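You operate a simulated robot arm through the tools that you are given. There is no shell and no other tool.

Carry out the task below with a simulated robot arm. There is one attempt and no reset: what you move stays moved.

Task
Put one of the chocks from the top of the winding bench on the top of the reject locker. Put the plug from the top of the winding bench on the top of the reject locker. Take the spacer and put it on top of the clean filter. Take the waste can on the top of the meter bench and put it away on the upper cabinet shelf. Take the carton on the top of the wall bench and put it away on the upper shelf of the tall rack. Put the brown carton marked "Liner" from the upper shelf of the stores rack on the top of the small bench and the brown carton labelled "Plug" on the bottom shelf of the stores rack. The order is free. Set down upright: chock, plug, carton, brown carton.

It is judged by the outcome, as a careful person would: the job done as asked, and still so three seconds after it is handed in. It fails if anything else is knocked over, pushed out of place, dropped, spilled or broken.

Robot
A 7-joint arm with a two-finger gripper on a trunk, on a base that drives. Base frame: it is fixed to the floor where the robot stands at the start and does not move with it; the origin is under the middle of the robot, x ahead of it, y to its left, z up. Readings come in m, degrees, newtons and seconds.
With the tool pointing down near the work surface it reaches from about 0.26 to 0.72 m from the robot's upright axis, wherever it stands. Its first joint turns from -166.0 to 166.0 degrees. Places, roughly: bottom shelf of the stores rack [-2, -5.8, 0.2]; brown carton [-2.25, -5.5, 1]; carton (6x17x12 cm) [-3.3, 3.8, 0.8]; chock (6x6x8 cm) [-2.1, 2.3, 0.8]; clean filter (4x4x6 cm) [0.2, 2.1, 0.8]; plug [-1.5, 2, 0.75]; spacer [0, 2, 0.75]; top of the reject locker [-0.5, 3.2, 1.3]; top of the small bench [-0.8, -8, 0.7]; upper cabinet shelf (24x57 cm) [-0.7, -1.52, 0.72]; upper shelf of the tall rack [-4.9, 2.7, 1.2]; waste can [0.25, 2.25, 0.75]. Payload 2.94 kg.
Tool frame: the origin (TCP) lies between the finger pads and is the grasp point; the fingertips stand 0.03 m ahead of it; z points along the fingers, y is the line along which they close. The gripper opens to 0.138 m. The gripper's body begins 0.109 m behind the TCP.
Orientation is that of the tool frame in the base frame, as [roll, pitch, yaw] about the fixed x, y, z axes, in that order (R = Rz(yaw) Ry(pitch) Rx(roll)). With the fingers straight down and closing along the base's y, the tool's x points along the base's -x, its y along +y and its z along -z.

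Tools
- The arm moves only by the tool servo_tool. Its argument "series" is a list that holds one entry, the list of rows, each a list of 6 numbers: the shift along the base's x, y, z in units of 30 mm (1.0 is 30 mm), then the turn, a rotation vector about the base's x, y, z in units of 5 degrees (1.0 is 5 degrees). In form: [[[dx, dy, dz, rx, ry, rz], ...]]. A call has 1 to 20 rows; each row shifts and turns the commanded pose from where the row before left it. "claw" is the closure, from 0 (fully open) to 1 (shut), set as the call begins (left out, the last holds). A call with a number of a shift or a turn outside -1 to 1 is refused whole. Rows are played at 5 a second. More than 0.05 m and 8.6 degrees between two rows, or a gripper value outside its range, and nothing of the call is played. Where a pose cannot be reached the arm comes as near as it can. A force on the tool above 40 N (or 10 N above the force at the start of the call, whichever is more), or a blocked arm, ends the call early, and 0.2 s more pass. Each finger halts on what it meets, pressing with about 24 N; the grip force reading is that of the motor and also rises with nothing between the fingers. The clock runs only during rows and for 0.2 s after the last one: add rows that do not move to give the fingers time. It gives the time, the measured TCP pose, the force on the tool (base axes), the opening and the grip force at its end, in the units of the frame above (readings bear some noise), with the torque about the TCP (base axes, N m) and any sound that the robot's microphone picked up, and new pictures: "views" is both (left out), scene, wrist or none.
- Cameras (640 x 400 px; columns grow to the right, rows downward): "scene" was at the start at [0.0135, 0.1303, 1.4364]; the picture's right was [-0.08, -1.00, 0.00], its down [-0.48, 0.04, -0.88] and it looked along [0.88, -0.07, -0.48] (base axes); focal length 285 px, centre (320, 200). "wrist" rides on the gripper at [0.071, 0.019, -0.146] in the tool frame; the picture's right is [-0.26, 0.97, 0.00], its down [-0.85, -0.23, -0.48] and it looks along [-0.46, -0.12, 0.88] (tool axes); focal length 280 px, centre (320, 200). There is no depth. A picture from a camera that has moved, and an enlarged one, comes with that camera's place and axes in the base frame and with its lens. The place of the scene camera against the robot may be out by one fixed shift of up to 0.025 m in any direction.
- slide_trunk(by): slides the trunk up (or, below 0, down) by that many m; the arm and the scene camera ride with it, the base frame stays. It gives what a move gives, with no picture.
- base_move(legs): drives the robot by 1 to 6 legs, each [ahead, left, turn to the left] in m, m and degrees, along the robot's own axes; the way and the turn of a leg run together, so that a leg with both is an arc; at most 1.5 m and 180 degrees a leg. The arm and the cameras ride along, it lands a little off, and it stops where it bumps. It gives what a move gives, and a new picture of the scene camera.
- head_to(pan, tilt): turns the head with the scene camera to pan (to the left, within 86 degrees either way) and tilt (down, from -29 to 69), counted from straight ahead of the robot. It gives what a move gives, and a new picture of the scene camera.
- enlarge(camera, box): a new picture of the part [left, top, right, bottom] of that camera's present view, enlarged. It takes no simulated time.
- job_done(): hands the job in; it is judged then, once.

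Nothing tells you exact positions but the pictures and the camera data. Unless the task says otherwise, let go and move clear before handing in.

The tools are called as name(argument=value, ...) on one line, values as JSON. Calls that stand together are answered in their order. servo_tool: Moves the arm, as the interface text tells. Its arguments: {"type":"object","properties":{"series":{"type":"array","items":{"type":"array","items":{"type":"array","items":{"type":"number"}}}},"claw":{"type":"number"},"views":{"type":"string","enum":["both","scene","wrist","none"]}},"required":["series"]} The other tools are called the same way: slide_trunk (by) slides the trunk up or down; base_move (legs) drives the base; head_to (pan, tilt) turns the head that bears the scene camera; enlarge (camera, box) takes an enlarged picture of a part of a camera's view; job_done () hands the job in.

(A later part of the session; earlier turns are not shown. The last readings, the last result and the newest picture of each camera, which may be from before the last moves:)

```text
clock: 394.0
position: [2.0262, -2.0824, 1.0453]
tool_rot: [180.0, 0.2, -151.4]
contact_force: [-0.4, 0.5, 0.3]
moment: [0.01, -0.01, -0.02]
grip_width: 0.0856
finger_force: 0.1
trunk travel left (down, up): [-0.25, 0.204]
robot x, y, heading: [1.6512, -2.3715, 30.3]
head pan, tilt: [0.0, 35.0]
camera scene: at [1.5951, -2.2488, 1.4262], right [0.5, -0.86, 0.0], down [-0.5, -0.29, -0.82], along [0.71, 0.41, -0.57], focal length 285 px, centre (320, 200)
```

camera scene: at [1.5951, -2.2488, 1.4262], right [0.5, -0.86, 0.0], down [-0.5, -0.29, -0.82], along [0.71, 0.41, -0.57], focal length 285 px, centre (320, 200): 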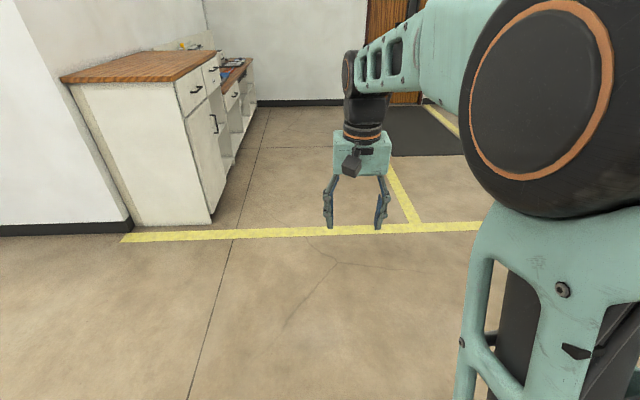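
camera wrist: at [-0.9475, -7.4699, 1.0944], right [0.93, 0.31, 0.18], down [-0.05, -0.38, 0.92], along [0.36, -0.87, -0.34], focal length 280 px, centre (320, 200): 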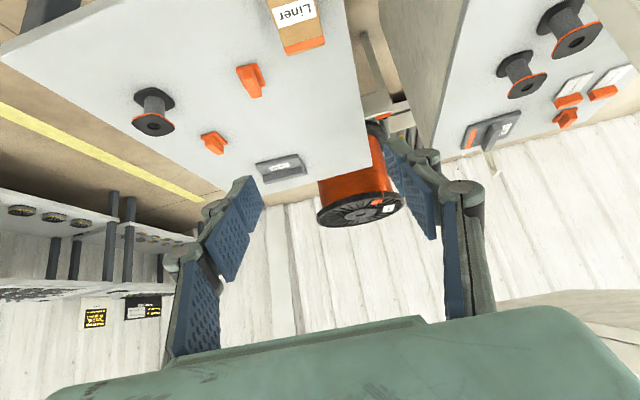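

Turning to head up the aisle toward the winding bench and the reject locker.

base_move(legs=[[0, 0, 90.8], [1.5, 0, 0], [1.5, 0, 0], [1.5, 0, 0]])

head_to(pan=15, tilt=25)

enlarge(camera="scene", box=[120, 100, 400, 260])

```text
clock: 419.5
position: [-1.0318, 1.8553, 1.0466]
tool_rot: [-180.0, 0.0, -58.7]
contact_force: [-0.1, 0.7, 0.5]
moment: [0.02, 0.0, -0.02]
grip_width: 0.0856
finger_force: 0.0
trunk travel left (down, up): [-0.25, 0.204]
robot x, y, heading: [-0.7261, 1.4954, 122.7]
head pan, tilt: [0.0, 35.0]
camera scene: at [-0.84, 1.4338, 1.4262], right [0.84, 0.54, 0.0], down [0.31, -0.48, -0.82], along [-0.44, 0.69, -0.57], focal length 285 px, centre (320, 200)
```

scene: 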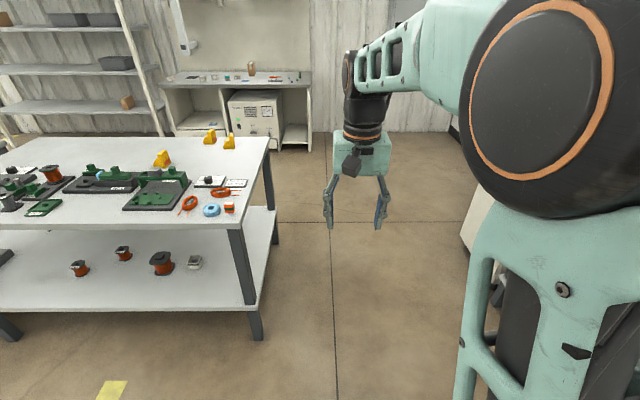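

```text
clock: 420.3
position: [-1.0316, 1.8553, 1.0465]
tool_rot: [179.9, 0.1, -58.6]
contact_force: [-1.3, -0.7, -0.1]
moment: [0.02, -0.02, 0.01]
grip_width: 0.0858
finger_force: 0.0
trunk travel left (down, up): [-0.25, 0.204]
robot x, y, heading: [-0.7245, 1.4967, 122.9]
head pan, tilt: [15.0, 25.0]
camera scene: at [-0.8605, 1.4217, 1.442], right [0.67, 0.74, 0.0], down [0.31, -0.28, -0.91], along [-0.67, 0.61, -0.42], focal length 285 px, centre (320, 200)
```

scene: 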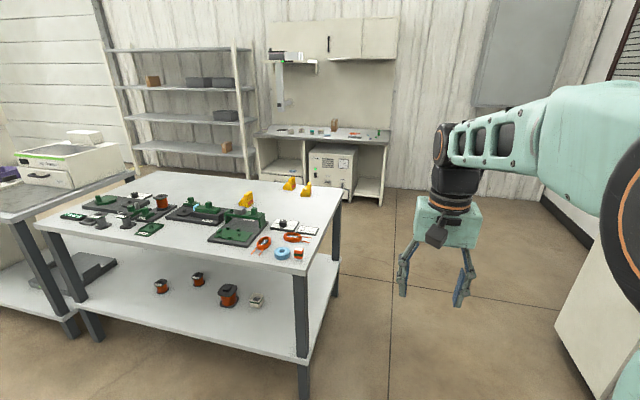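

```text
2.29 times, centred on (260, 180) of scene
camera zoom: at [-0.8605, 1.4217, 1.442], right [0.67, 0.74, 0.0], down [0.31, -0.28, -0.91], along [-0.67, 0.61, -0.42], focal length 651 px, centre (457, 246)
```

zoom: 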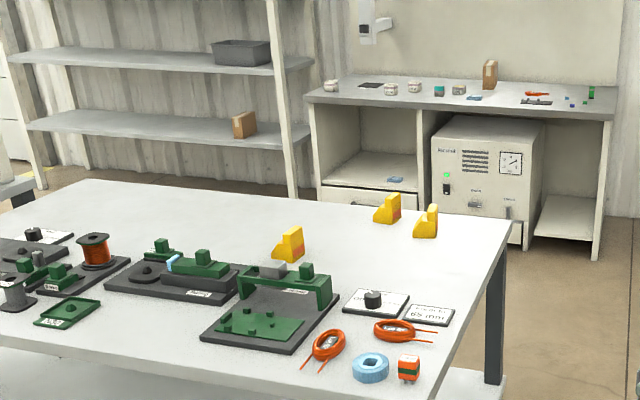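

Three yellow chocks and, near the front right corner, a small orange/green part — probably the plug. Zooming in.

enlarge(camera="scene", box=[225, 170, 345, 270])

enlarge(camera="scene", box=[50, 180, 240, 250])

enlarge(camera="scene", box=[250, 10, 410, 210])

```text
4.00 times, centred on (285, 220) of scene
camera zoom: at [-0.8605, 1.4217, 1.442], right [0.67, 0.74, 0.0], down [0.31, -0.28, -0.91], along [-0.67, 0.61, -0.42], focal length 1140 px, centre (460, 120)
```

zoom: 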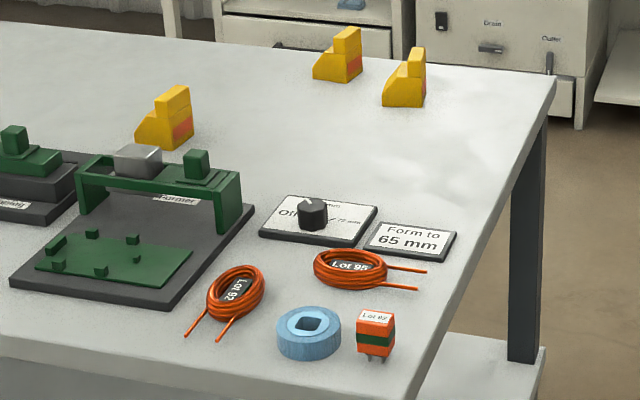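

```text
3.37 times, centred on (145, 215) of scene
camera zoom: at [-0.8605, 1.4217, 1.442], right [0.67, 0.74, 0.0], down [0.31, -0.28, -0.91], along [-0.67, 0.61, -0.42], focal length 960 px, centre (910, 150)
```

zoom: 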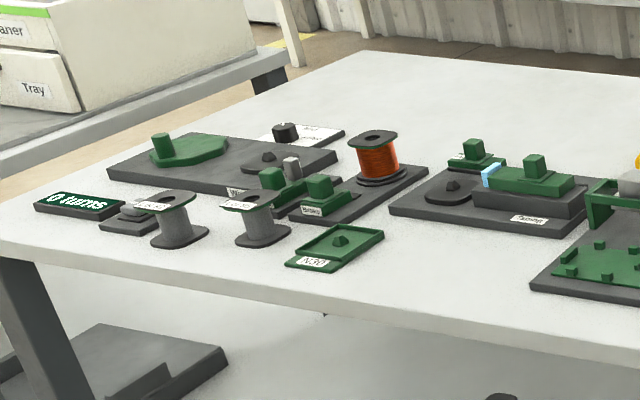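

```text
2.00 times, centred on (330, 110) of scene
camera zoom: at [-0.8605, 1.4217, 1.442], right [0.67, 0.74, 0.0], down [0.31, -0.28, -0.91], along [-0.67, 0.61, -0.42], focal length 570 px, centre (300, 380)
```

zoom: 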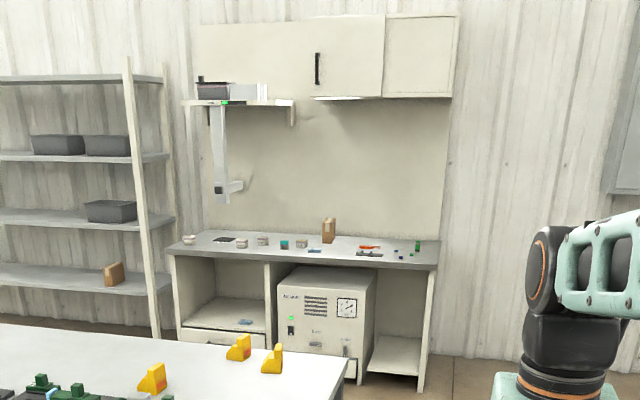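

I want a closer look at the candidates. I'll drive up beside the bench and face it from its right side.

base_move(legs=[[0.85, -0.08, 0], [0, 0, 88]])

head_to(pan=0, tilt=35)

enlarge(camera="scene", box=[180, 150, 420, 310])

servo_tool(series=[[[0, 0, 0, 0, 0, 0]]], views="wrist")

```text
clock: 428.5
position: [-1.493, 1.9775, 1.0464]
tool_rot: [179.9, 0.2, 27.2]
contact_force: [-0.1, -0.2, -1.1]
moment: [-0.01, 0.01, 0.01]
grip_width: 0.0857
finger_force: 0.1
trunk travel left (down, up): [-0.25, 0.204]
robot x, y, heading: [-1.1151, 2.2583, -151.3]
head pan, tilt: [15.0, 25.0]
camera scene: at [-1.0433, 2.1162, 1.442], right [-0.69, 0.72, 0.0], down [0.31, 0.29, -0.91], along [-0.66, -0.63, -0.42], focal length 285 px, centre (320, 200)
```

scene: 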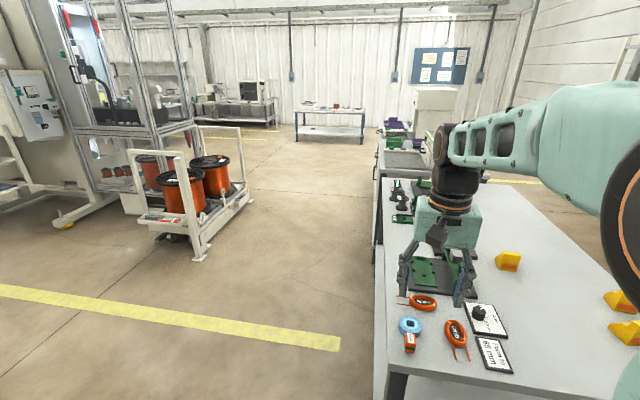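

```text
clock: 429.3
position: [-1.4942, 1.9765, 1.0458]
tool_rot: [179.9, 0.2, 27.2]
contact_force: [0.1, 0.8, 0.5]
moment: [0.03, -0.05, 0.0]
grip_width: 0.0857
finger_force: 0.0
trunk travel left (down, up): [-0.25, 0.204]
robot x, y, heading: [-1.1157, 2.2582, -151.2]
head pan, tilt: [0.0, 35.0]
camera scene: at [-1.0539, 2.1375, 1.4263], right [-0.48, 0.88, 0.0], down [0.5, 0.28, -0.82], along [-0.72, -0.39, -0.57], focal length 285 px, centre (320, 200)
```

scene: 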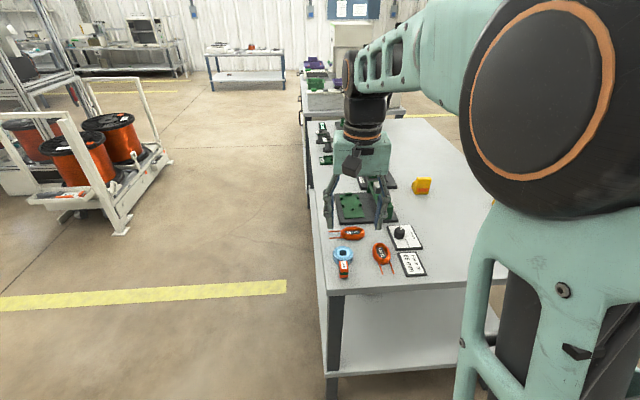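

```text
2.50 times, centred on (300, 230) of scene
camera zoom: at [-1.0539, 2.1375, 1.4263], right [-0.48, 0.88, 0.0], down [0.5, 0.28, -0.82], along [-0.72, -0.39, -0.57], focal length 712 px, centre (370, 125)
```

zoom: 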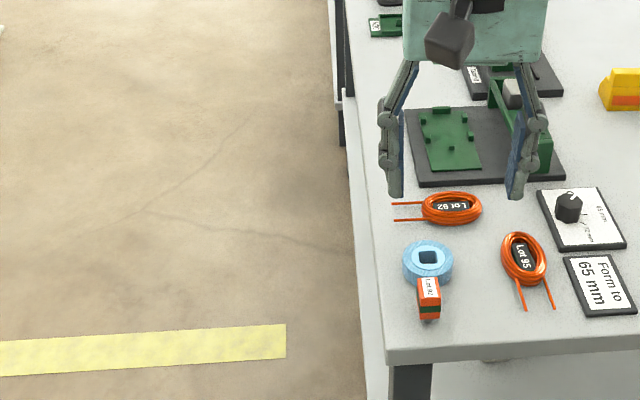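

```text
clock: 429.7
position: [-1.4939, 1.9771, 1.0457]
tool_rot: [179.9, 0.1, 27.3]
contact_force: [0.6, -0.7, -0.2]
moment: [0.0, 0.03, -0.01]
grip_width: 0.0856
finger_force: 0.1
trunk travel left (down, up): [-0.25, 0.204]
robot x, y, heading: [-1.1174, 2.2531, -151.4]
head pan, tilt: [0.0, 35.0]
camera wrist: at [-1.4214, 1.9926, 1.1926], right [0.21, -0.98, 0.0], down [-0.86, -0.18, 0.48], along [-0.47, -0.1, -0.88], focal length 280 px, centre (320, 200)
```

wrist: 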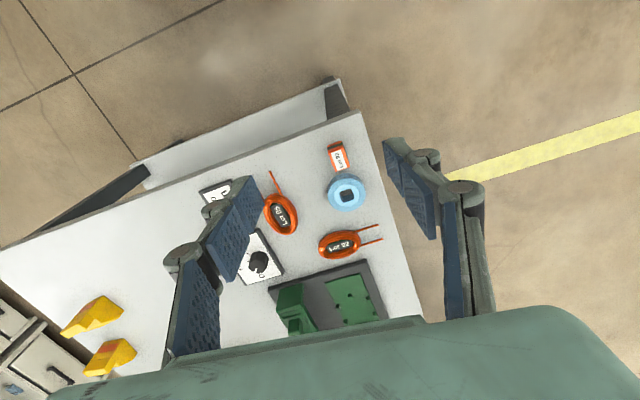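

enlarge(camera="wrist", box=[290, 120, 400, 230])

enlarge(camera="scene", box=[315, 225, 375, 295])

enlarge(camera="wrist", box=[40, 280, 150, 390])

```text
3.64 times, centred on (345, 175) of wrist
camera zoom: at [-1.4214, 1.9926, 1.1926], right [0.21, -0.98, 0.0], down [-0.86, -0.18, 0.48], along [-0.47, -0.1, -0.88], focal length 1020 px, centre (229, 291)
```

zoom: 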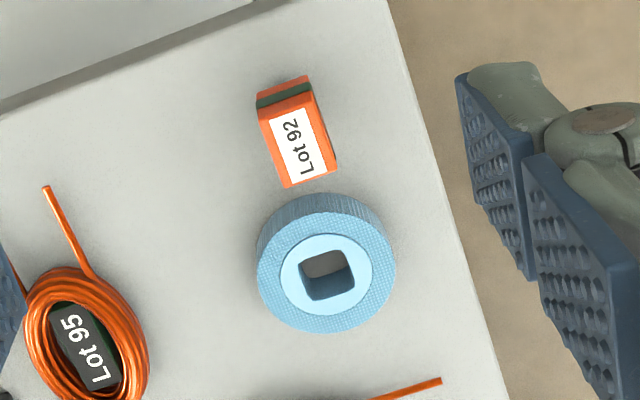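

```text
5.71 times, centred on (345, 260) of scene
camera zoom: at [-1.054, 2.1376, 1.4262], right [-0.48, 0.88, 0.0], down [0.5, 0.27, -0.82], along [-0.72, -0.39, -0.57], focal length 1628 px, centre (177, -143)
```

zoom: 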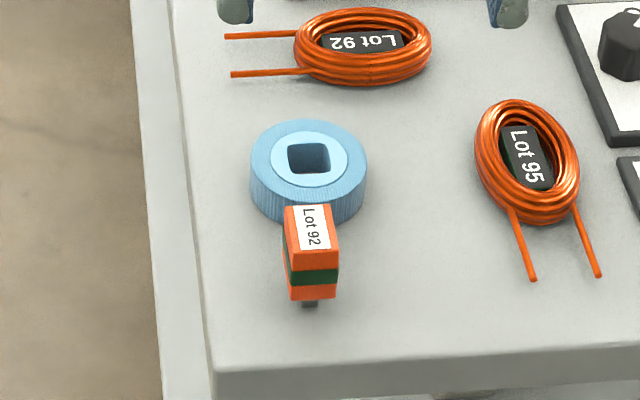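

```text
3.64 times, centred on (95, 335) of wrist
camera zoom: at [-1.4214, 1.9926, 1.1926], right [0.21, -0.98, 0.0], down [-0.86, -0.18, 0.48], along [-0.47, -0.1, -0.88], focal length 1020 px, centre (1138, -291)
```

zoom: 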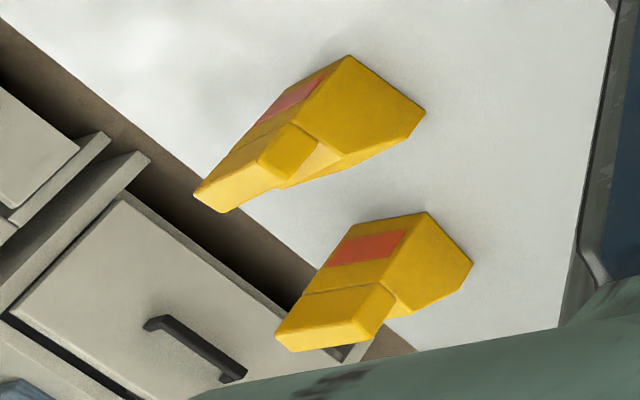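

The orange/green block standing on pins ("Lot 92") matches the plug's location. I'll move above it with the wrist camera to measure it.

servo_tool(series=[[[-0.55, -0.37, -1, 0, 0, 0.12], [-0.55, -0.37, -1, 0, 0, 0.12], [-0.55, -0.37, -1, 0, 0, 0.12], [-0.55, -0.37, -0.7, 0, 0, 0.12], [0, 0, 0, 0, 0, 0]]], claw=0.5)

enlarge(camera="wrist", box=[240, 80, 400, 200])

enlarge(camera="scene", box=[300, 200, 400, 300])

```text
clock: 430.9
position: [-1.5599, 1.933, 0.9336]
tool_rot: [180.0, 0.2, 29.6]
contact_force: [-0.3, 0.2, -0.4]
moment: [0.02, 0.02, 0.02]
grip_width: 0.0691
finger_force: 0.0
trunk travel left (down, up): [-0.25, 0.204]
robot x, y, heading: [-1.1128, 2.2611, -151.5]
head pan, tilt: [0.0, 35.0]
camera scene: at [-1.0541, 2.1375, 1.4262], right [-0.48, 0.88, 0.0], down [0.5, 0.27, -0.82], along [-0.72, -0.39, -0.57], focal length 285 px, centre (320, 200)
camera wrist: at [-1.4883, 1.9513, 1.081], right [0.25, -0.97, 0.0], down [-0.85, -0.22, 0.48], along [-0.46, -0.12, -0.88], focal length 280 px, centre (320, 200)
```

scene: 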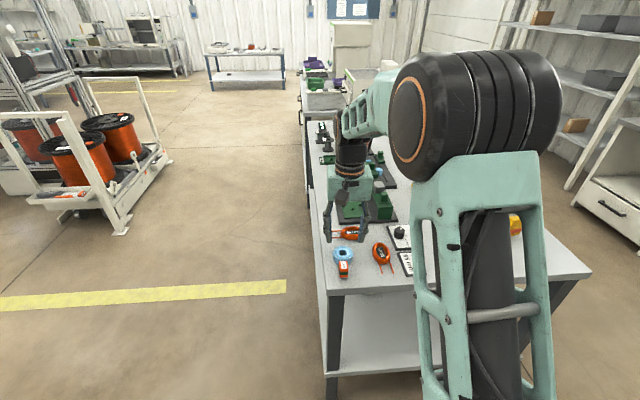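
wrist: 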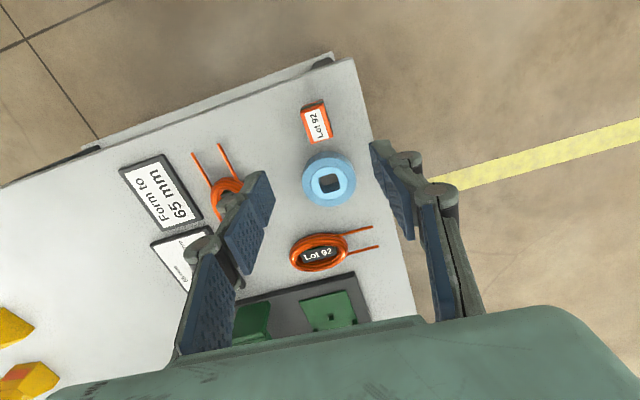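

```text
3.33 times, centred on (320, 140) of wrist
camera zoom: at [-1.4883, 1.9513, 1.081], right [0.25, -0.97, 0.0], down [-0.85, -0.22, 0.48], along [-0.46, -0.12, -0.88], focal length 935 px, centre (320, 400)
```

zoom: 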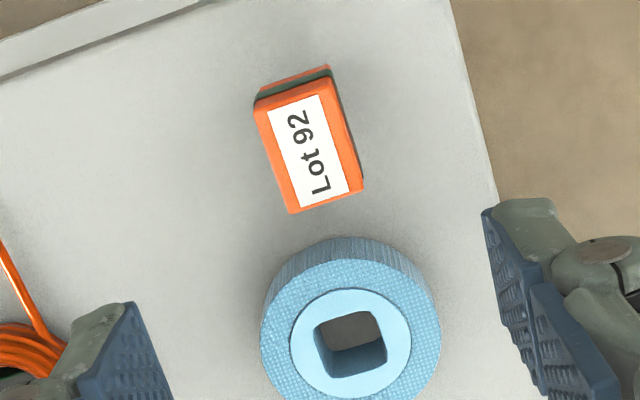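

```text
4.00 times, centred on (350, 250) of scene
camera zoom: at [-1.0541, 2.1375, 1.4262], right [-0.48, 0.88, 0.0], down [0.5, 0.27, -0.82], along [-0.72, -0.39, -0.57], focal length 1140 px, centre (200, 0)
```

zoom: 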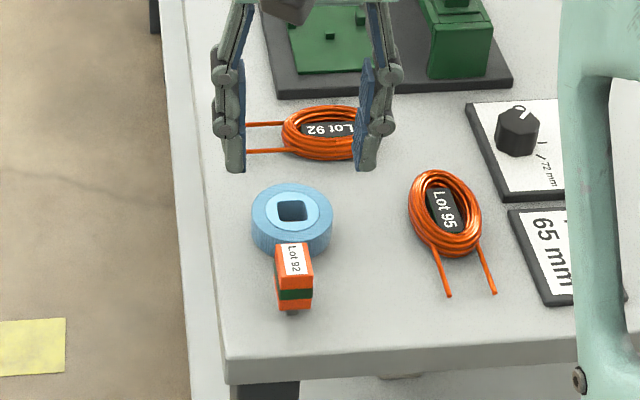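

Plug's top is near z ≈ 0.84 and the bench about 0.78. I'll centre on it, yaw a few degrees, and descend partway to re-measure.

servo_tool(series=[[[0.27, 0.12, -1, 0, 0, 0.34], [0.27, 0.12, -0.7, 0, 0, 0.34], [0, 0, 0, 0, 0, 0]]], views="wrist")

enlarge(camera="wrist", box=[240, 80, 400, 220])

enlarge(camera="scene", box=[310, 220, 380, 300])

```text
clock: 431.7
position: [-1.5438, 1.9391, 0.8845]
tool_rot: [-180.0, 0.2, 33.0]
contact_force: [-0.4, 0.3, 0.1]
moment: [-0.01, -0.03, 0.0]
grip_width: 0.0693
finger_force: 0.0
trunk travel left (down, up): [-0.25, 0.204]
robot x, y, heading: [-1.1149, 2.2582, -151.3]
head pan, tilt: [0.0, 35.0]
camera wrist: at [-1.4722, 1.9632, 1.031], right [0.31, -0.95, 0.0], down [-0.84, -0.27, 0.48], along [-0.45, -0.15, -0.88], focal length 280 px, centre (320, 200)
```

wrist: 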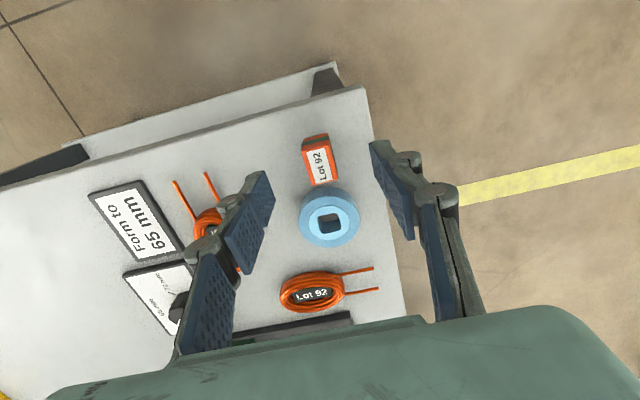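

```text
2.86 times, centred on (320, 150) of wrist
camera zoom: at [-1.4722, 1.9632, 1.031], right [0.31, -0.95, 0.0], down [-0.84, -0.27, 0.48], along [-0.45, -0.15, -0.88], focal length 801 px, centre (320, 343)
```

zoom: 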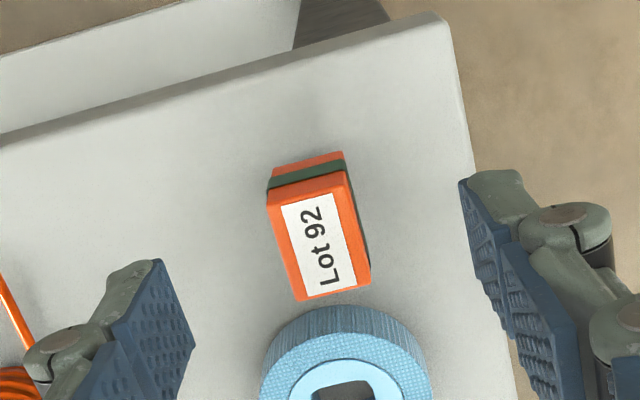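

```text
5.00 times, centred on (345, 260) of scene
camera zoom: at [-1.054, 2.1376, 1.4262], right [-0.48, 0.88, 0.0], down [0.5, 0.27, -0.82], along [-0.72, -0.39, -0.57], focal length 1425 px, centre (195, -100)
```

zoom: 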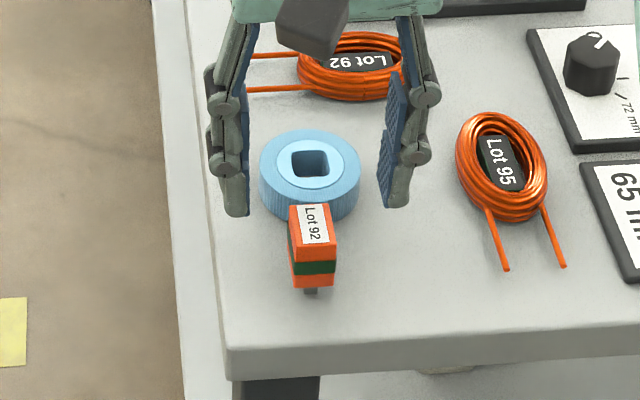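

Centred exactly (predicted pixel matches z_top = 0.84). Descending so the fingertips stay just above the bench, then close.

servo_tool(series=[[[0, 0, -0.7, 0, 0, 0], [0, 0, -0.5, 0, 0, 0], [0, 0, -0.3, 0, 0, 0], [0, 0, -0.2, 0, 0, 0], [0, 0, 0, 0, 0, 0]]], views="wrist")

enlarge(camera="scene", box=[310, 220, 380, 300])

```text
clock: 432.9
position: [-1.543, 1.9398, 0.8329]
tool_rot: [-180.0, 0.2, 33.0]
contact_force: [0.0, -0.5, -0.2]
moment: [-0.02, 0.01, 0.02]
grip_width: 0.069
finger_force: 0.0
trunk travel left (down, up): [-0.25, 0.204]
robot x, y, heading: [-1.114, 2.256, -151.5]
head pan, tilt: [0.0, 35.0]
camera wrist: at [-1.4721, 1.9627, 0.9797], right [0.31, -0.95, 0.0], down [-0.84, -0.27, 0.48], along [-0.45, -0.15, -0.88], focal length 280 px, centre (320, 200)
```

wrist: 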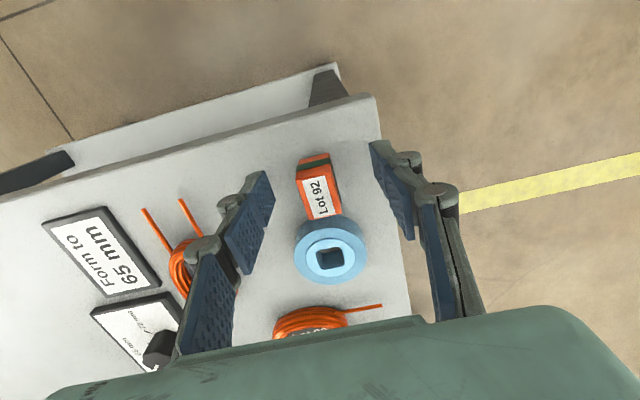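

```text
5.00 times, centred on (345, 260) of scene
camera zoom: at [-1.054, 2.1376, 1.4262], right [-0.48, 0.88, 0.0], down [0.5, 0.27, -0.82], along [-0.72, -0.39, -0.57], focal length 1425 px, centre (195, -100)
```

zoom: 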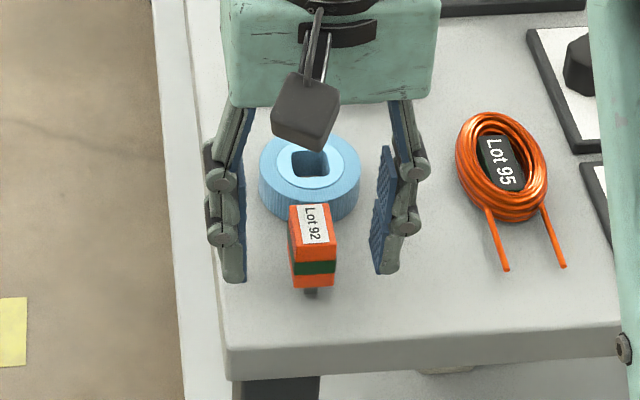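

Fingers straddle the plug. A few mm lower, then close.

servo_tool(series=[[[0, 0, -0.15, 0, 0, 0], [0, 0, 0, 0, 0, 0]]], views="none")

servo_tool(series=[[[0, 0, 0, 0, 0, 0], [0, 0, 0, 0, 0, 0], [0, 0, 0, 0, 0, 0], [0, 0, 0, 0, 0, 0], [0, 0, 0, 0, 0, 0]]], claw=1, views="wrist")

enlarge(camera="scene", box=[310, 220, 380, 300])

```text
clock: 433.5
position: [-1.5421, 1.9391, 0.8279]
tool_rot: [-180.0, 0.2, 33.0]
contact_force: [0.6, 0.5, -0.1]
moment: [-0.01, 0.01, 0.01]
grip_width: 0.0689
finger_force: 0.1
trunk travel left (down, up): [-0.25, 0.204]
robot x, y, heading: [-1.1129, 2.255, -151.4]
head pan, tilt: [0.0, 35.0]
```

```text
clock: 434.7
position: [-1.5427, 1.9394, 0.8286]
tool_rot: [-180.0, 0.1, 33.0]
contact_force: [-0.3, 0.6, 0.2]
moment: [0.02, -0.01, 0.01]
grip_width: 0.0211
finger_force: 23.8
trunk travel left (down, up): [-0.25, 0.204]
robot x, y, heading: [-1.1125, 2.2594, -151.5]
head pan, tilt: [0.0, 35.0]
camera wrist: at [-1.4721, 1.9622, 0.9756], right [0.31, -0.95, 0.0], down [-0.84, -0.27, 0.48], along [-0.45, -0.15, -0.88], focal length 280 px, centre (320, 200)
```

wrist: 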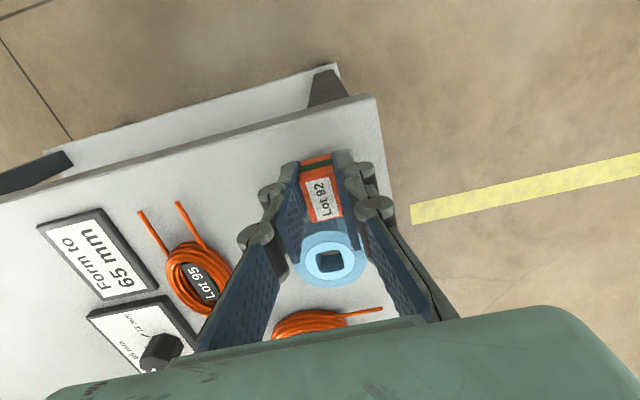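

```text
5.00 times, centred on (345, 260) of scene
camera zoom: at [-1.054, 2.1376, 1.4262], right [-0.48, 0.88, 0.0], down [0.5, 0.27, -0.82], along [-0.72, -0.39, -0.57], focal length 1425 px, centre (195, -100)
```

zoom: 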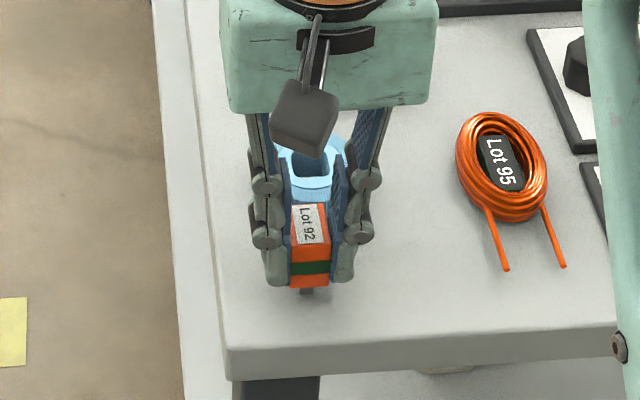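

Plug gripped (21 mm). Lifting clear and turning to face the reject locker.

servo_tool(series=[[[0, 0, 0.5, 0, 0, 0], [0, 0, 1, 0, 0, 0], [0, 0, 1, 0, 0, 0], [0, 0, 1, 0, 0, 0], [0, 0, 1, 0, 0, 0], [0, 0, 1, 0, 0, 0], [0, 0, 1, 0, 0, 0], [0, 0, 1, 0, 0, 0], [0, 0, 1, 0, 0, 0], [0, 0, 0, 0, 0, 0]]], views="wrist")

base_move(legs=[[0, 0, -178]])

head_to(pan=35, tilt=15)

```text
clock: 436.9
position: [-1.5428, 1.9404, 1.0837]
tool_rot: [180.0, 0.1, 33.0]
contact_force: [0.4, 0.3, -0.2]
moment: [-0.01, 0.01, 0.0]
grip_width: 0.0213
finger_force: 24.2
trunk travel left (down, up): [-0.25, 0.204]
robot x, y, heading: [-1.1126, 2.2574, -151.5]
head pan, tilt: [0.0, 35.0]
camera wrist: at [-1.4722, 1.9633, 1.2304], right [0.31, -0.95, 0.0], down [-0.84, -0.27, 0.48], along [-0.45, -0.15, -0.88], focal length 280 px, centre (320, 200)
```

wrist: 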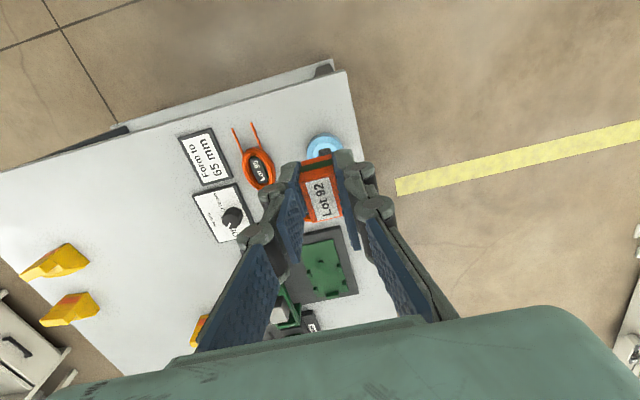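

```text
clock: 444.5
position: [-0.7113, 2.6051, 1.0839]
tool_rot: [179.9, 0.1, -143.0]
contact_force: [0.2, 0.6, -0.4]
moment: [0.01, 0.02, 0.01]
grip_width: 0.0209
finger_force: 24.3
trunk travel left (down, up): [-0.25, 0.204]
robot x, y, heading: [-1.116, 2.2573, 32.8]
head pan, tilt: [0.0, 35.0]
camera scene: at [-1.1778, 2.3779, 1.4262], right [0.54, -0.84, 0.0], down [-0.48, -0.31, -0.82], along [0.69, 0.44, -0.57], focal length 285 px, centre (320, 200)
```

scene: 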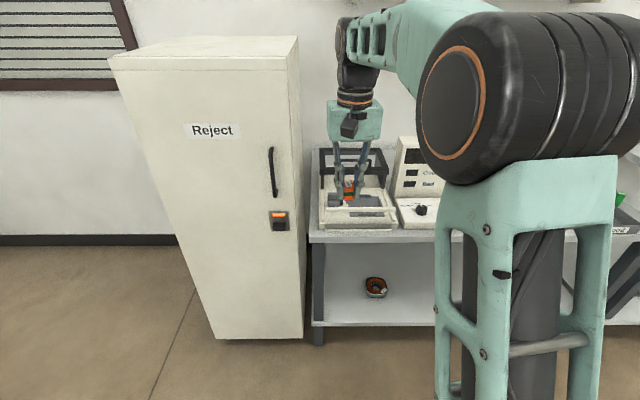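

```text
clock: 445.5
position: [-0.7097, 2.6044, 1.0841]
tool_rot: [-180.0, 0.1, -142.9]
contact_force: [-0.9, 0.2, 0.3]
moment: [-0.02, 0.01, -0.04]
grip_width: 0.021
finger_force: 23.8
trunk travel left (down, up): [-0.25, 0.204]
robot x, y, heading: [-1.1162, 2.2587, 32.7]
head pan, tilt: [35.0, 15.0]
camera scene: at [-1.2164, 2.4167, 1.4582], right [0.93, -0.38, 0.0], down [-0.1, -0.24, -0.97], along [0.37, 0.89, -0.26], focal length 285 px, centre (320, 200)
```

scene: 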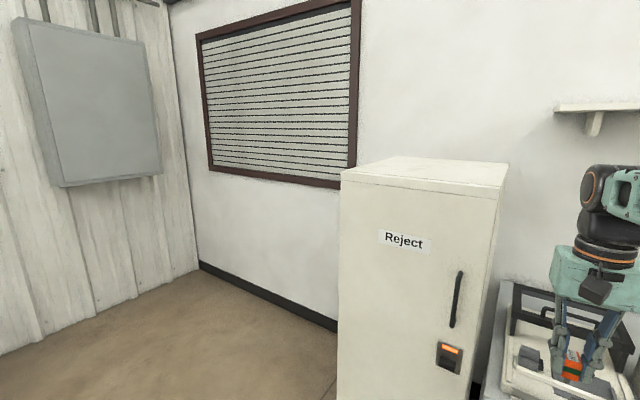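

The locker's front is at b≈-1.0, spanning a 2.75–3.21, top at z≈1.30. I'll raise the trunk and arm, then position in front of it.

slide_trunk(by=0.2)

servo_tool(series=[[[0, 0, 1, 0, 0, 0], [0, 0, 1, 0, 0, 0], [0, 0, 1, 0, 0, 0], [0, 0, 1, 0, 0, 0], [0, 0, 1, 0, 0, 0], [0, 0, 0.8, 0, 0, 0], [0, 0, 0, 0, 0, 0]]], views="none")

base_move(legs=[[0, 0.4, -1.5], [0.2, 0, 0]])

head_to(pan=0, tilt=25)

servo_tool(series=[[[0, 0, 0, 0, 0, 0]]], views="wrist")

```text
clock: 447.7
position: [-0.7084, 2.6045, 1.2829]
tool_rot: [-179.9, 0.1, -142.9]
contact_force: [0.0, 0.9, -0.6]
moment: [0.0, -0.03, -0.01]
grip_width: 0.0212
finger_force: 24.5
trunk travel left (down, up): [-0.45, 0.004]
robot x, y, heading: [-1.1133, 2.2596, 32.8]
head pan, tilt: [35.0, 15.0]
```

```text
clock: 449.3
position: [-0.7187, 2.5979, 1.4465]
tool_rot: [-180.0, 0.3, -142.9]
contact_force: [0.4, 0.7, -1.1]
moment: [-0.03, 0.06, 0.0]
grip_width: 0.021
finger_force: 24.4
out of reach, approached as far as the arm can: row 6
trunk travel left (down, up): [-0.45, 0.004]
robot x, y, heading: [-1.1146, 2.2565, 32.7]
head pan, tilt: [35.0, 15.0]
```

```text
clock: 454.5
position: [-0.7477, 3.0277, 1.4475]
tool_rot: [180.0, 0.3, -144.5]
contact_force: [0.1, 0.5, -0.5]
moment: [0.0, 0.04, 0.01]
grip_width: 0.0211
finger_force: 24.5
trunk travel left (down, up): [-0.45, 0.004]
robot x, y, heading: [-1.1542, 2.6989, 31.3]
head pan, tilt: [35.0, 15.0]
camera scene: at [-1.2489, 2.8596, 1.6582], right [0.92, -0.4, 0.0], down [-0.1, -0.24, -0.97], along [0.39, 0.88, -0.26], focal length 285 px, centre (320, 200)
```

scene: 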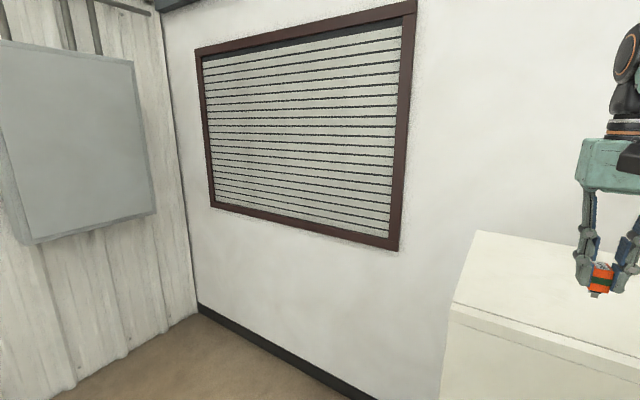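

```text
clock: 455.5
position: [-0.7484, 3.0262, 1.4468]
tool_rot: [-180.0, 0.2, -144.4]
contact_force: [0.1, 0.8, -0.7]
moment: [0.01, -0.02, -0.01]
grip_width: 0.0211
finger_force: 24.0
trunk travel left (down, up): [-0.45, 0.004]
robot x, y, heading: [-1.1504, 2.6979, 31.4]
head pan, tilt: [0.0, 25.0]
camera scene: at [-1.2085, 2.8216, 1.642], right [0.52, -0.85, 0.0], down [-0.36, -0.22, -0.91], along [0.77, 0.47, -0.42], focal length 285 px, centre (320, 200)
```

scene: 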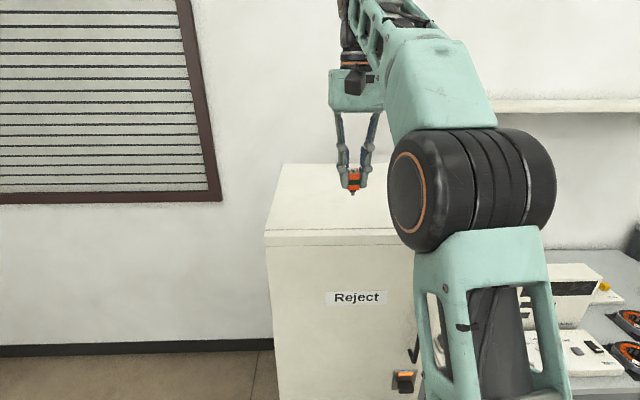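

```text
clock: 455.9
position: [-0.7474, 3.028, 1.4473]
tool_rot: [-179.9, 0.3, -144.5]
contact_force: [0.0, 0.4, -0.2]
moment: [0.01, 0.01, -0.01]
grip_width: 0.0211
finger_force: 23.9
trunk travel left (down, up): [-0.45, 0.004]
robot x, y, heading: [-1.1507, 2.698, 31.6]
head pan, tilt: [0.0, 25.0]
camera wrist: at [-0.8167, 3.0011, 1.5939], right [-0.35, 0.94, 0.0], down [0.82, 0.31, 0.48], along [0.45, 0.17, -0.88], focal length 280 px, centre (320, 200)
```

wrist: 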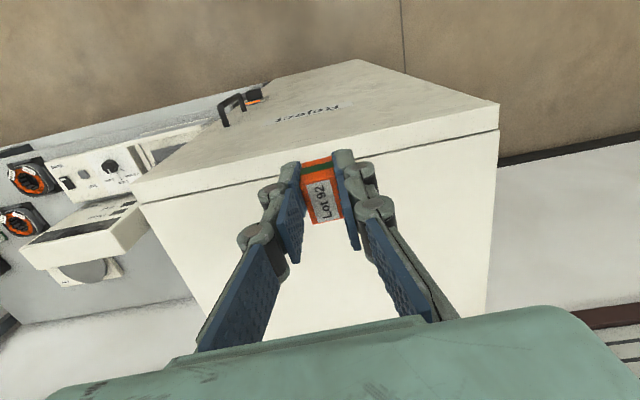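

I have a good view of the locker top (front edge b≈-0.935). I'll carry the plug in over its right-hand part (from my side) and lower it.

servo_tool(series=[[[0.9, -0.19, -0.15, 0, 0, 0], [0.9, -0.19, -0.15, 0, 0, 0], [0.9, -0.19, -0.15, 0, 0, 0], [0.9, -0.19, -0.15, 0, 0, 0], [0.9, -0.19, -0.15, 0, 0, 0], [0.9, -0.19, -0.15, 0, 0, 0], [0.87, -0.19, -0.15, 0, 0, 0], [0, 0, 0, 0, 0, 0]]])

enlarge(camera="scene", box=[250, 120, 450, 260])

```text
clock: 457.7
position: [-0.6848, 2.9993, 1.4256]
tool_rot: [-180.0, 0.5, -144.4]
contact_force: [-0.3, 0.1, -0.2]
moment: [0.0, 0.01, 0.0]
grip_width: 0.0209
finger_force: 24.0
out of reach, approached as far as the arm can: row 1, 2, 3, 4, 5, 6, 7
trunk travel left (down, up): [-0.45, 0.004]
robot x, y, heading: [-1.1516, 2.6989, 31.3]
head pan, tilt: [0.0, 25.0]
camera scene: at [-1.2083, 2.8214, 1.642], right [0.52, -0.85, 0.0], down [-0.36, -0.22, -0.91], along [0.77, 0.47, -0.42], focal length 285 px, centre (320, 200)
camera wrist: at [-0.7545, 2.9718, 1.5718], right [-0.35, 0.94, 0.0], down [0.82, 0.3, 0.48], along [0.45, 0.17, -0.88], focal length 280 px, centre (320, 200)
```

scene: 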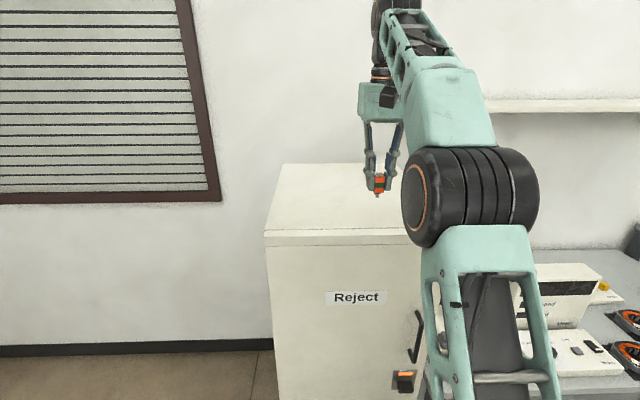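
wrist: 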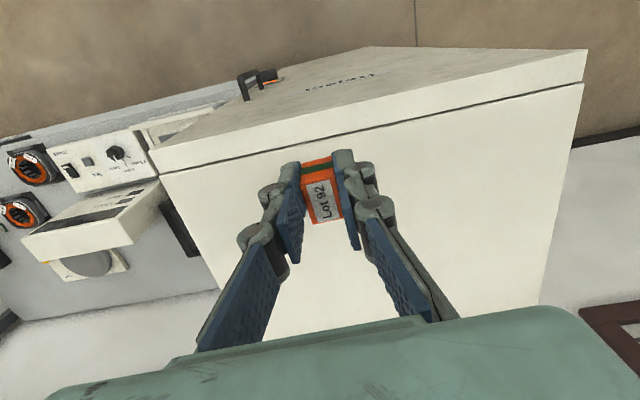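

```text
2.86 times, centred on (350, 190) of scene
camera zoom: at [-1.2083, 2.8214, 1.642], right [0.52, -0.85, 0.0], down [-0.36, -0.22, -0.91], along [0.77, 0.47, -0.42], focal length 814 px, centre (234, 229)
```

zoom: 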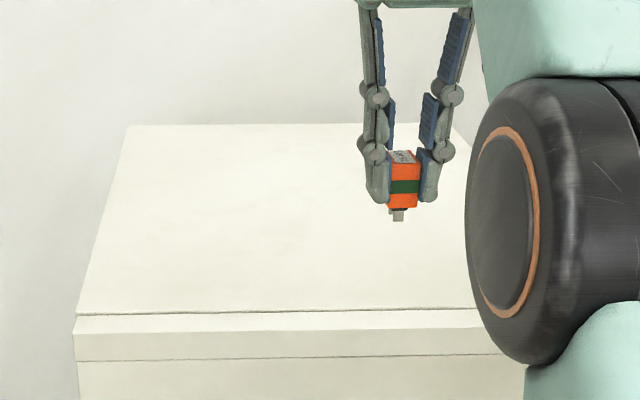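

The reach at this height ends early, so I'll move the base 0.13 m closer instead and then lower.

base_move(legs=[[0.13, 0, 0]])

servo_tool(series=[[[0, 0, -0.3, 0, 0, 0], [0, 0, -0.3, 0, 0, 0], [0, 0, 0, 0, 0, 0]]])

enlarge(camera="scene", box=[250, 120, 450, 260])

```text
clock: 459.0
position: [-0.5761, 3.0657, 1.426]
tool_rot: [179.9, 0.4, -144.4]
contact_force: [0.4, 1.4, -1.3]
moment: [-0.04, 0.04, 0.01]
grip_width: 0.0212
finger_force: 24.0
trunk travel left (down, up): [-0.45, 0.004]
robot x, y, heading: [-1.0388, 2.7658, 31.2]
head pan, tilt: [0.0, 25.0]
camera scene: at [-1.0973, 2.8892, 1.642], right [0.52, -0.85, 0.0], down [-0.36, -0.22, -0.91], along [0.77, 0.47, -0.42], focal length 285 px, centre (320, 200)
```

scene: 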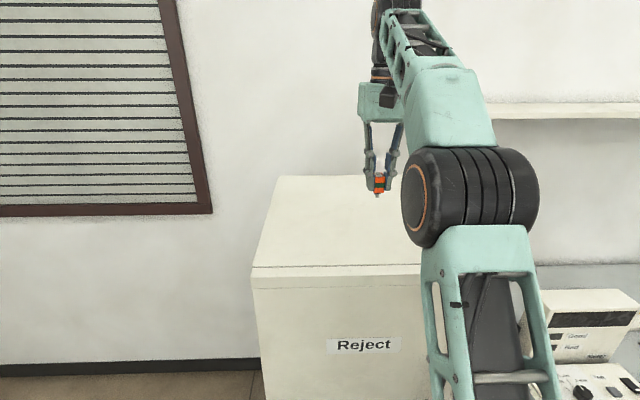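

```text
clock: 459.8
position: [-0.5742, 3.0657, 1.4074]
tool_rot: [179.9, 0.6, -144.4]
contact_force: [-0.3, -1.3, -1.0]
moment: [0.0, -0.01, 0.01]
grip_width: 0.0207
finger_force: 23.7
trunk travel left (down, up): [-0.45, 0.004]
robot x, y, heading: [-1.0446, 2.7636, 31.5]
head pan, tilt: [0.0, 25.0]
camera scene: at [-1.0981, 2.8887, 1.642], right [0.52, -0.85, 0.0], down [-0.36, -0.22, -0.91], along [0.77, 0.47, -0.42], focal length 285 px, centre (320, 200)
camera wrist: at [-0.645, 3.0393, 1.5539], right [-0.35, 0.94, 0.0], down [0.82, 0.31, 0.48], along [0.45, 0.17, -0.88], focal length 280 px, centre (320, 200)
```

scene: 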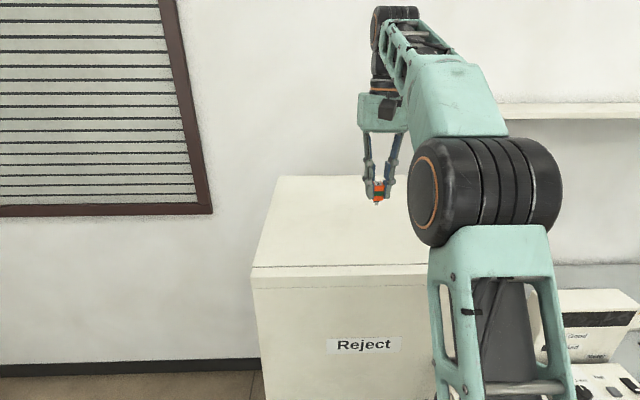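
wrist: 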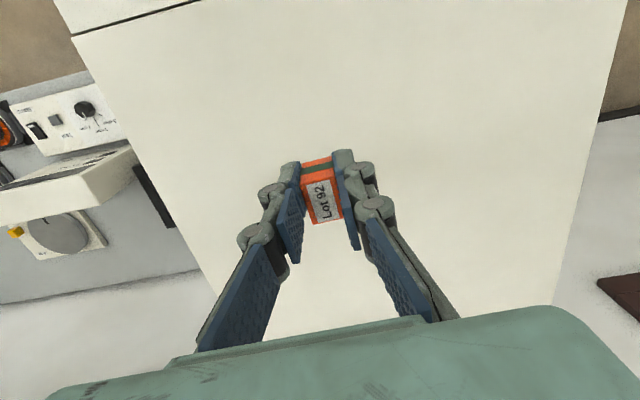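

```text
2.86 times, centred on (350, 190) of scene
camera zoom: at [-1.0981, 2.8887, 1.642], right [0.52, -0.85, 0.0], down [-0.36, -0.22, -0.91], along [0.77, 0.47, -0.42], focal length 814 px, centre (234, 229)
```

zoom: 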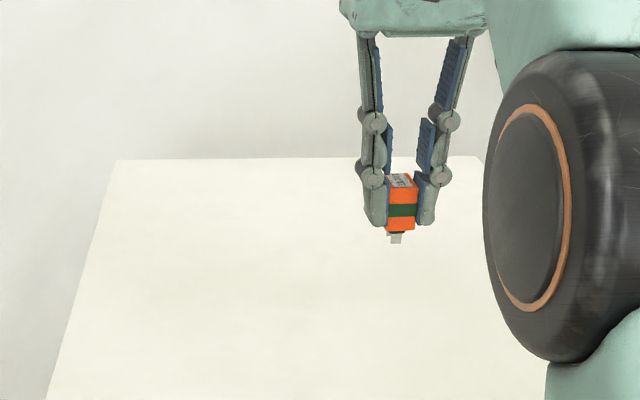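

Over the locker top. Shifting 5 cm to leave room for the chock and lowering gradually.

servo_tool(series=[[[0.43, -0.71, -0.2, 0, 0, 0], [0.43, -0.71, -0.3, 0, 0, 0], [0, 0, -0.5, 0, 0, 0], [0, 0, 0, 0, 0, 0]]], views="wrist")

enlarge(camera="scene", box=[320, 130, 440, 240])

```text
clock: 460.8
position: [-0.5494, 3.0232, 1.3786]
tool_rot: [179.9, 0.5, -144.3]
contact_force: [-0.8, -0.1, -0.6]
moment: [0.01, 0.01, 0.02]
grip_width: 0.0211
finger_force: 23.7
trunk travel left (down, up): [-0.45, 0.004]
robot x, y, heading: [-1.0422, 2.7659, 31.5]
head pan, tilt: [0.0, 25.0]
camera wrist: at [-0.6193, 2.9965, 1.5244], right [-0.35, 0.94, 0.0], down [0.82, 0.31, 0.48], along [0.45, 0.17, -0.88], focal length 280 px, centre (320, 200)
```

wrist: 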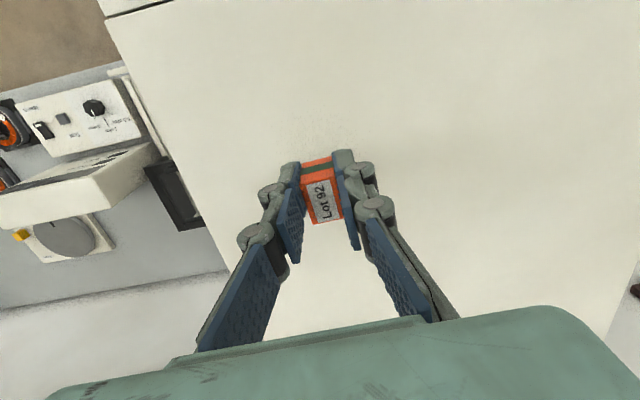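

```text
3.64 times, centred on (380, 185) of scene
camera zoom: at [-1.0981, 2.8886, 1.642], right [0.52, -0.85, 0.0], down [-0.36, -0.22, -0.91], along [0.77, 0.47, -0.42], focal length 1036 px, centre (102, 254)
```

zoom: 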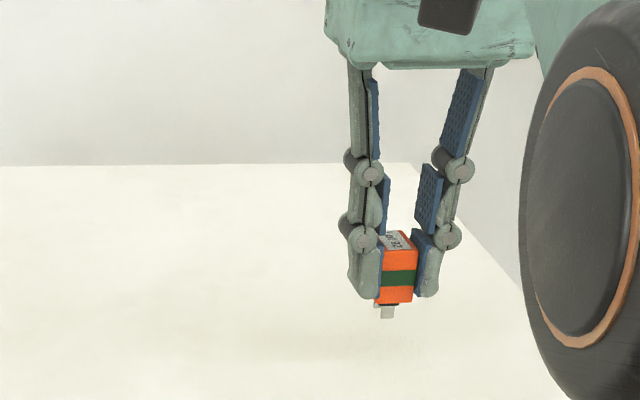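

servo_tool(series=[[[0, 0, -0.3, 0, 0, 0], [0, 0, -0.2, 0, 0, 0], [0, 0, -0.15, 0, 0, 0], [0, 0, 0, 0, 0, 0]]], views="none")

enlarge(camera="scene", box=[340, 150, 420, 240])

servo_tool(series=[[[0, 0, -0.1, 0, 0, 0], [0, 0, -0.1, 0, 0, 0], [0, 0, 0, 0, 0, 0]]], views="none")

enlarge(camera="scene", box=[340, 150, 420, 240])

```text
clock: 461.8
position: [-0.5498, 3.0234, 1.3575]
tool_rot: [179.9, 0.4, -144.2]
contact_force: [-0.3, -0.3, -0.2]
moment: [-0.01, -0.01, -0.01]
grip_width: 0.0211
finger_force: 24.1
trunk travel left (down, up): [-0.45, 0.004]
robot x, y, heading: [-1.0428, 2.7623, 31.2]
head pan, tilt: [0.0, 25.0]
```

```text
4.44 times, centred on (380, 195) of scene
camera zoom: at [-1.0982, 2.8886, 1.642], right [0.52, -0.85, 0.0], down [-0.36, -0.22, -0.91], along [0.77, 0.47, -0.42], focal length 1266 px, centre (53, 222)
```

zoom: 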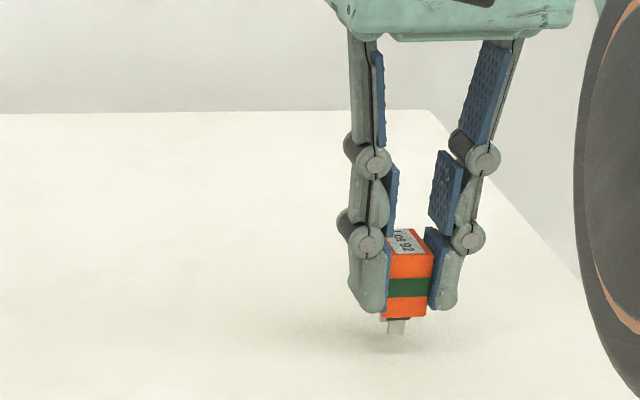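

```text
clock: 462.6
position: [-0.5487, 3.0231, 1.3504]
tool_rot: [180.0, 0.5, -144.3]
contact_force: [1.6, -0.3, -0.4]
moment: [-0.02, -0.02, -0.02]
grip_width: 0.021
finger_force: 24.0
trunk travel left (down, up): [-0.45, 0.004]
robot x, y, heading: [-1.0381, 2.7646, 31.1]
head pan, tilt: [0.0, 25.0]
```

```text
4.44 times, centred on (380, 195) of scene
camera zoom: at [-1.0982, 2.8886, 1.642], right [0.52, -0.85, 0.0], down [-0.36, -0.22, -0.91], along [0.77, 0.47, -0.42], focal length 1266 px, centre (53, 222)
```

zoom: 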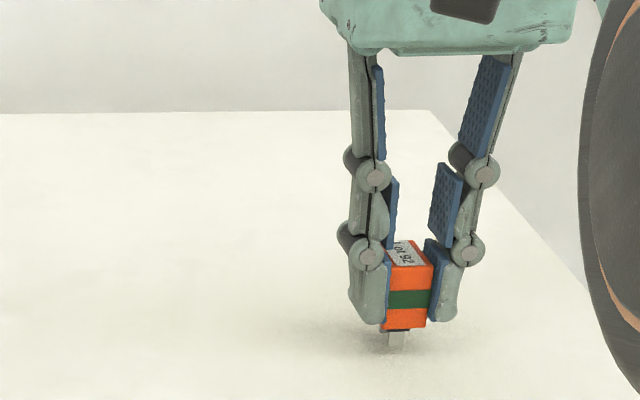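

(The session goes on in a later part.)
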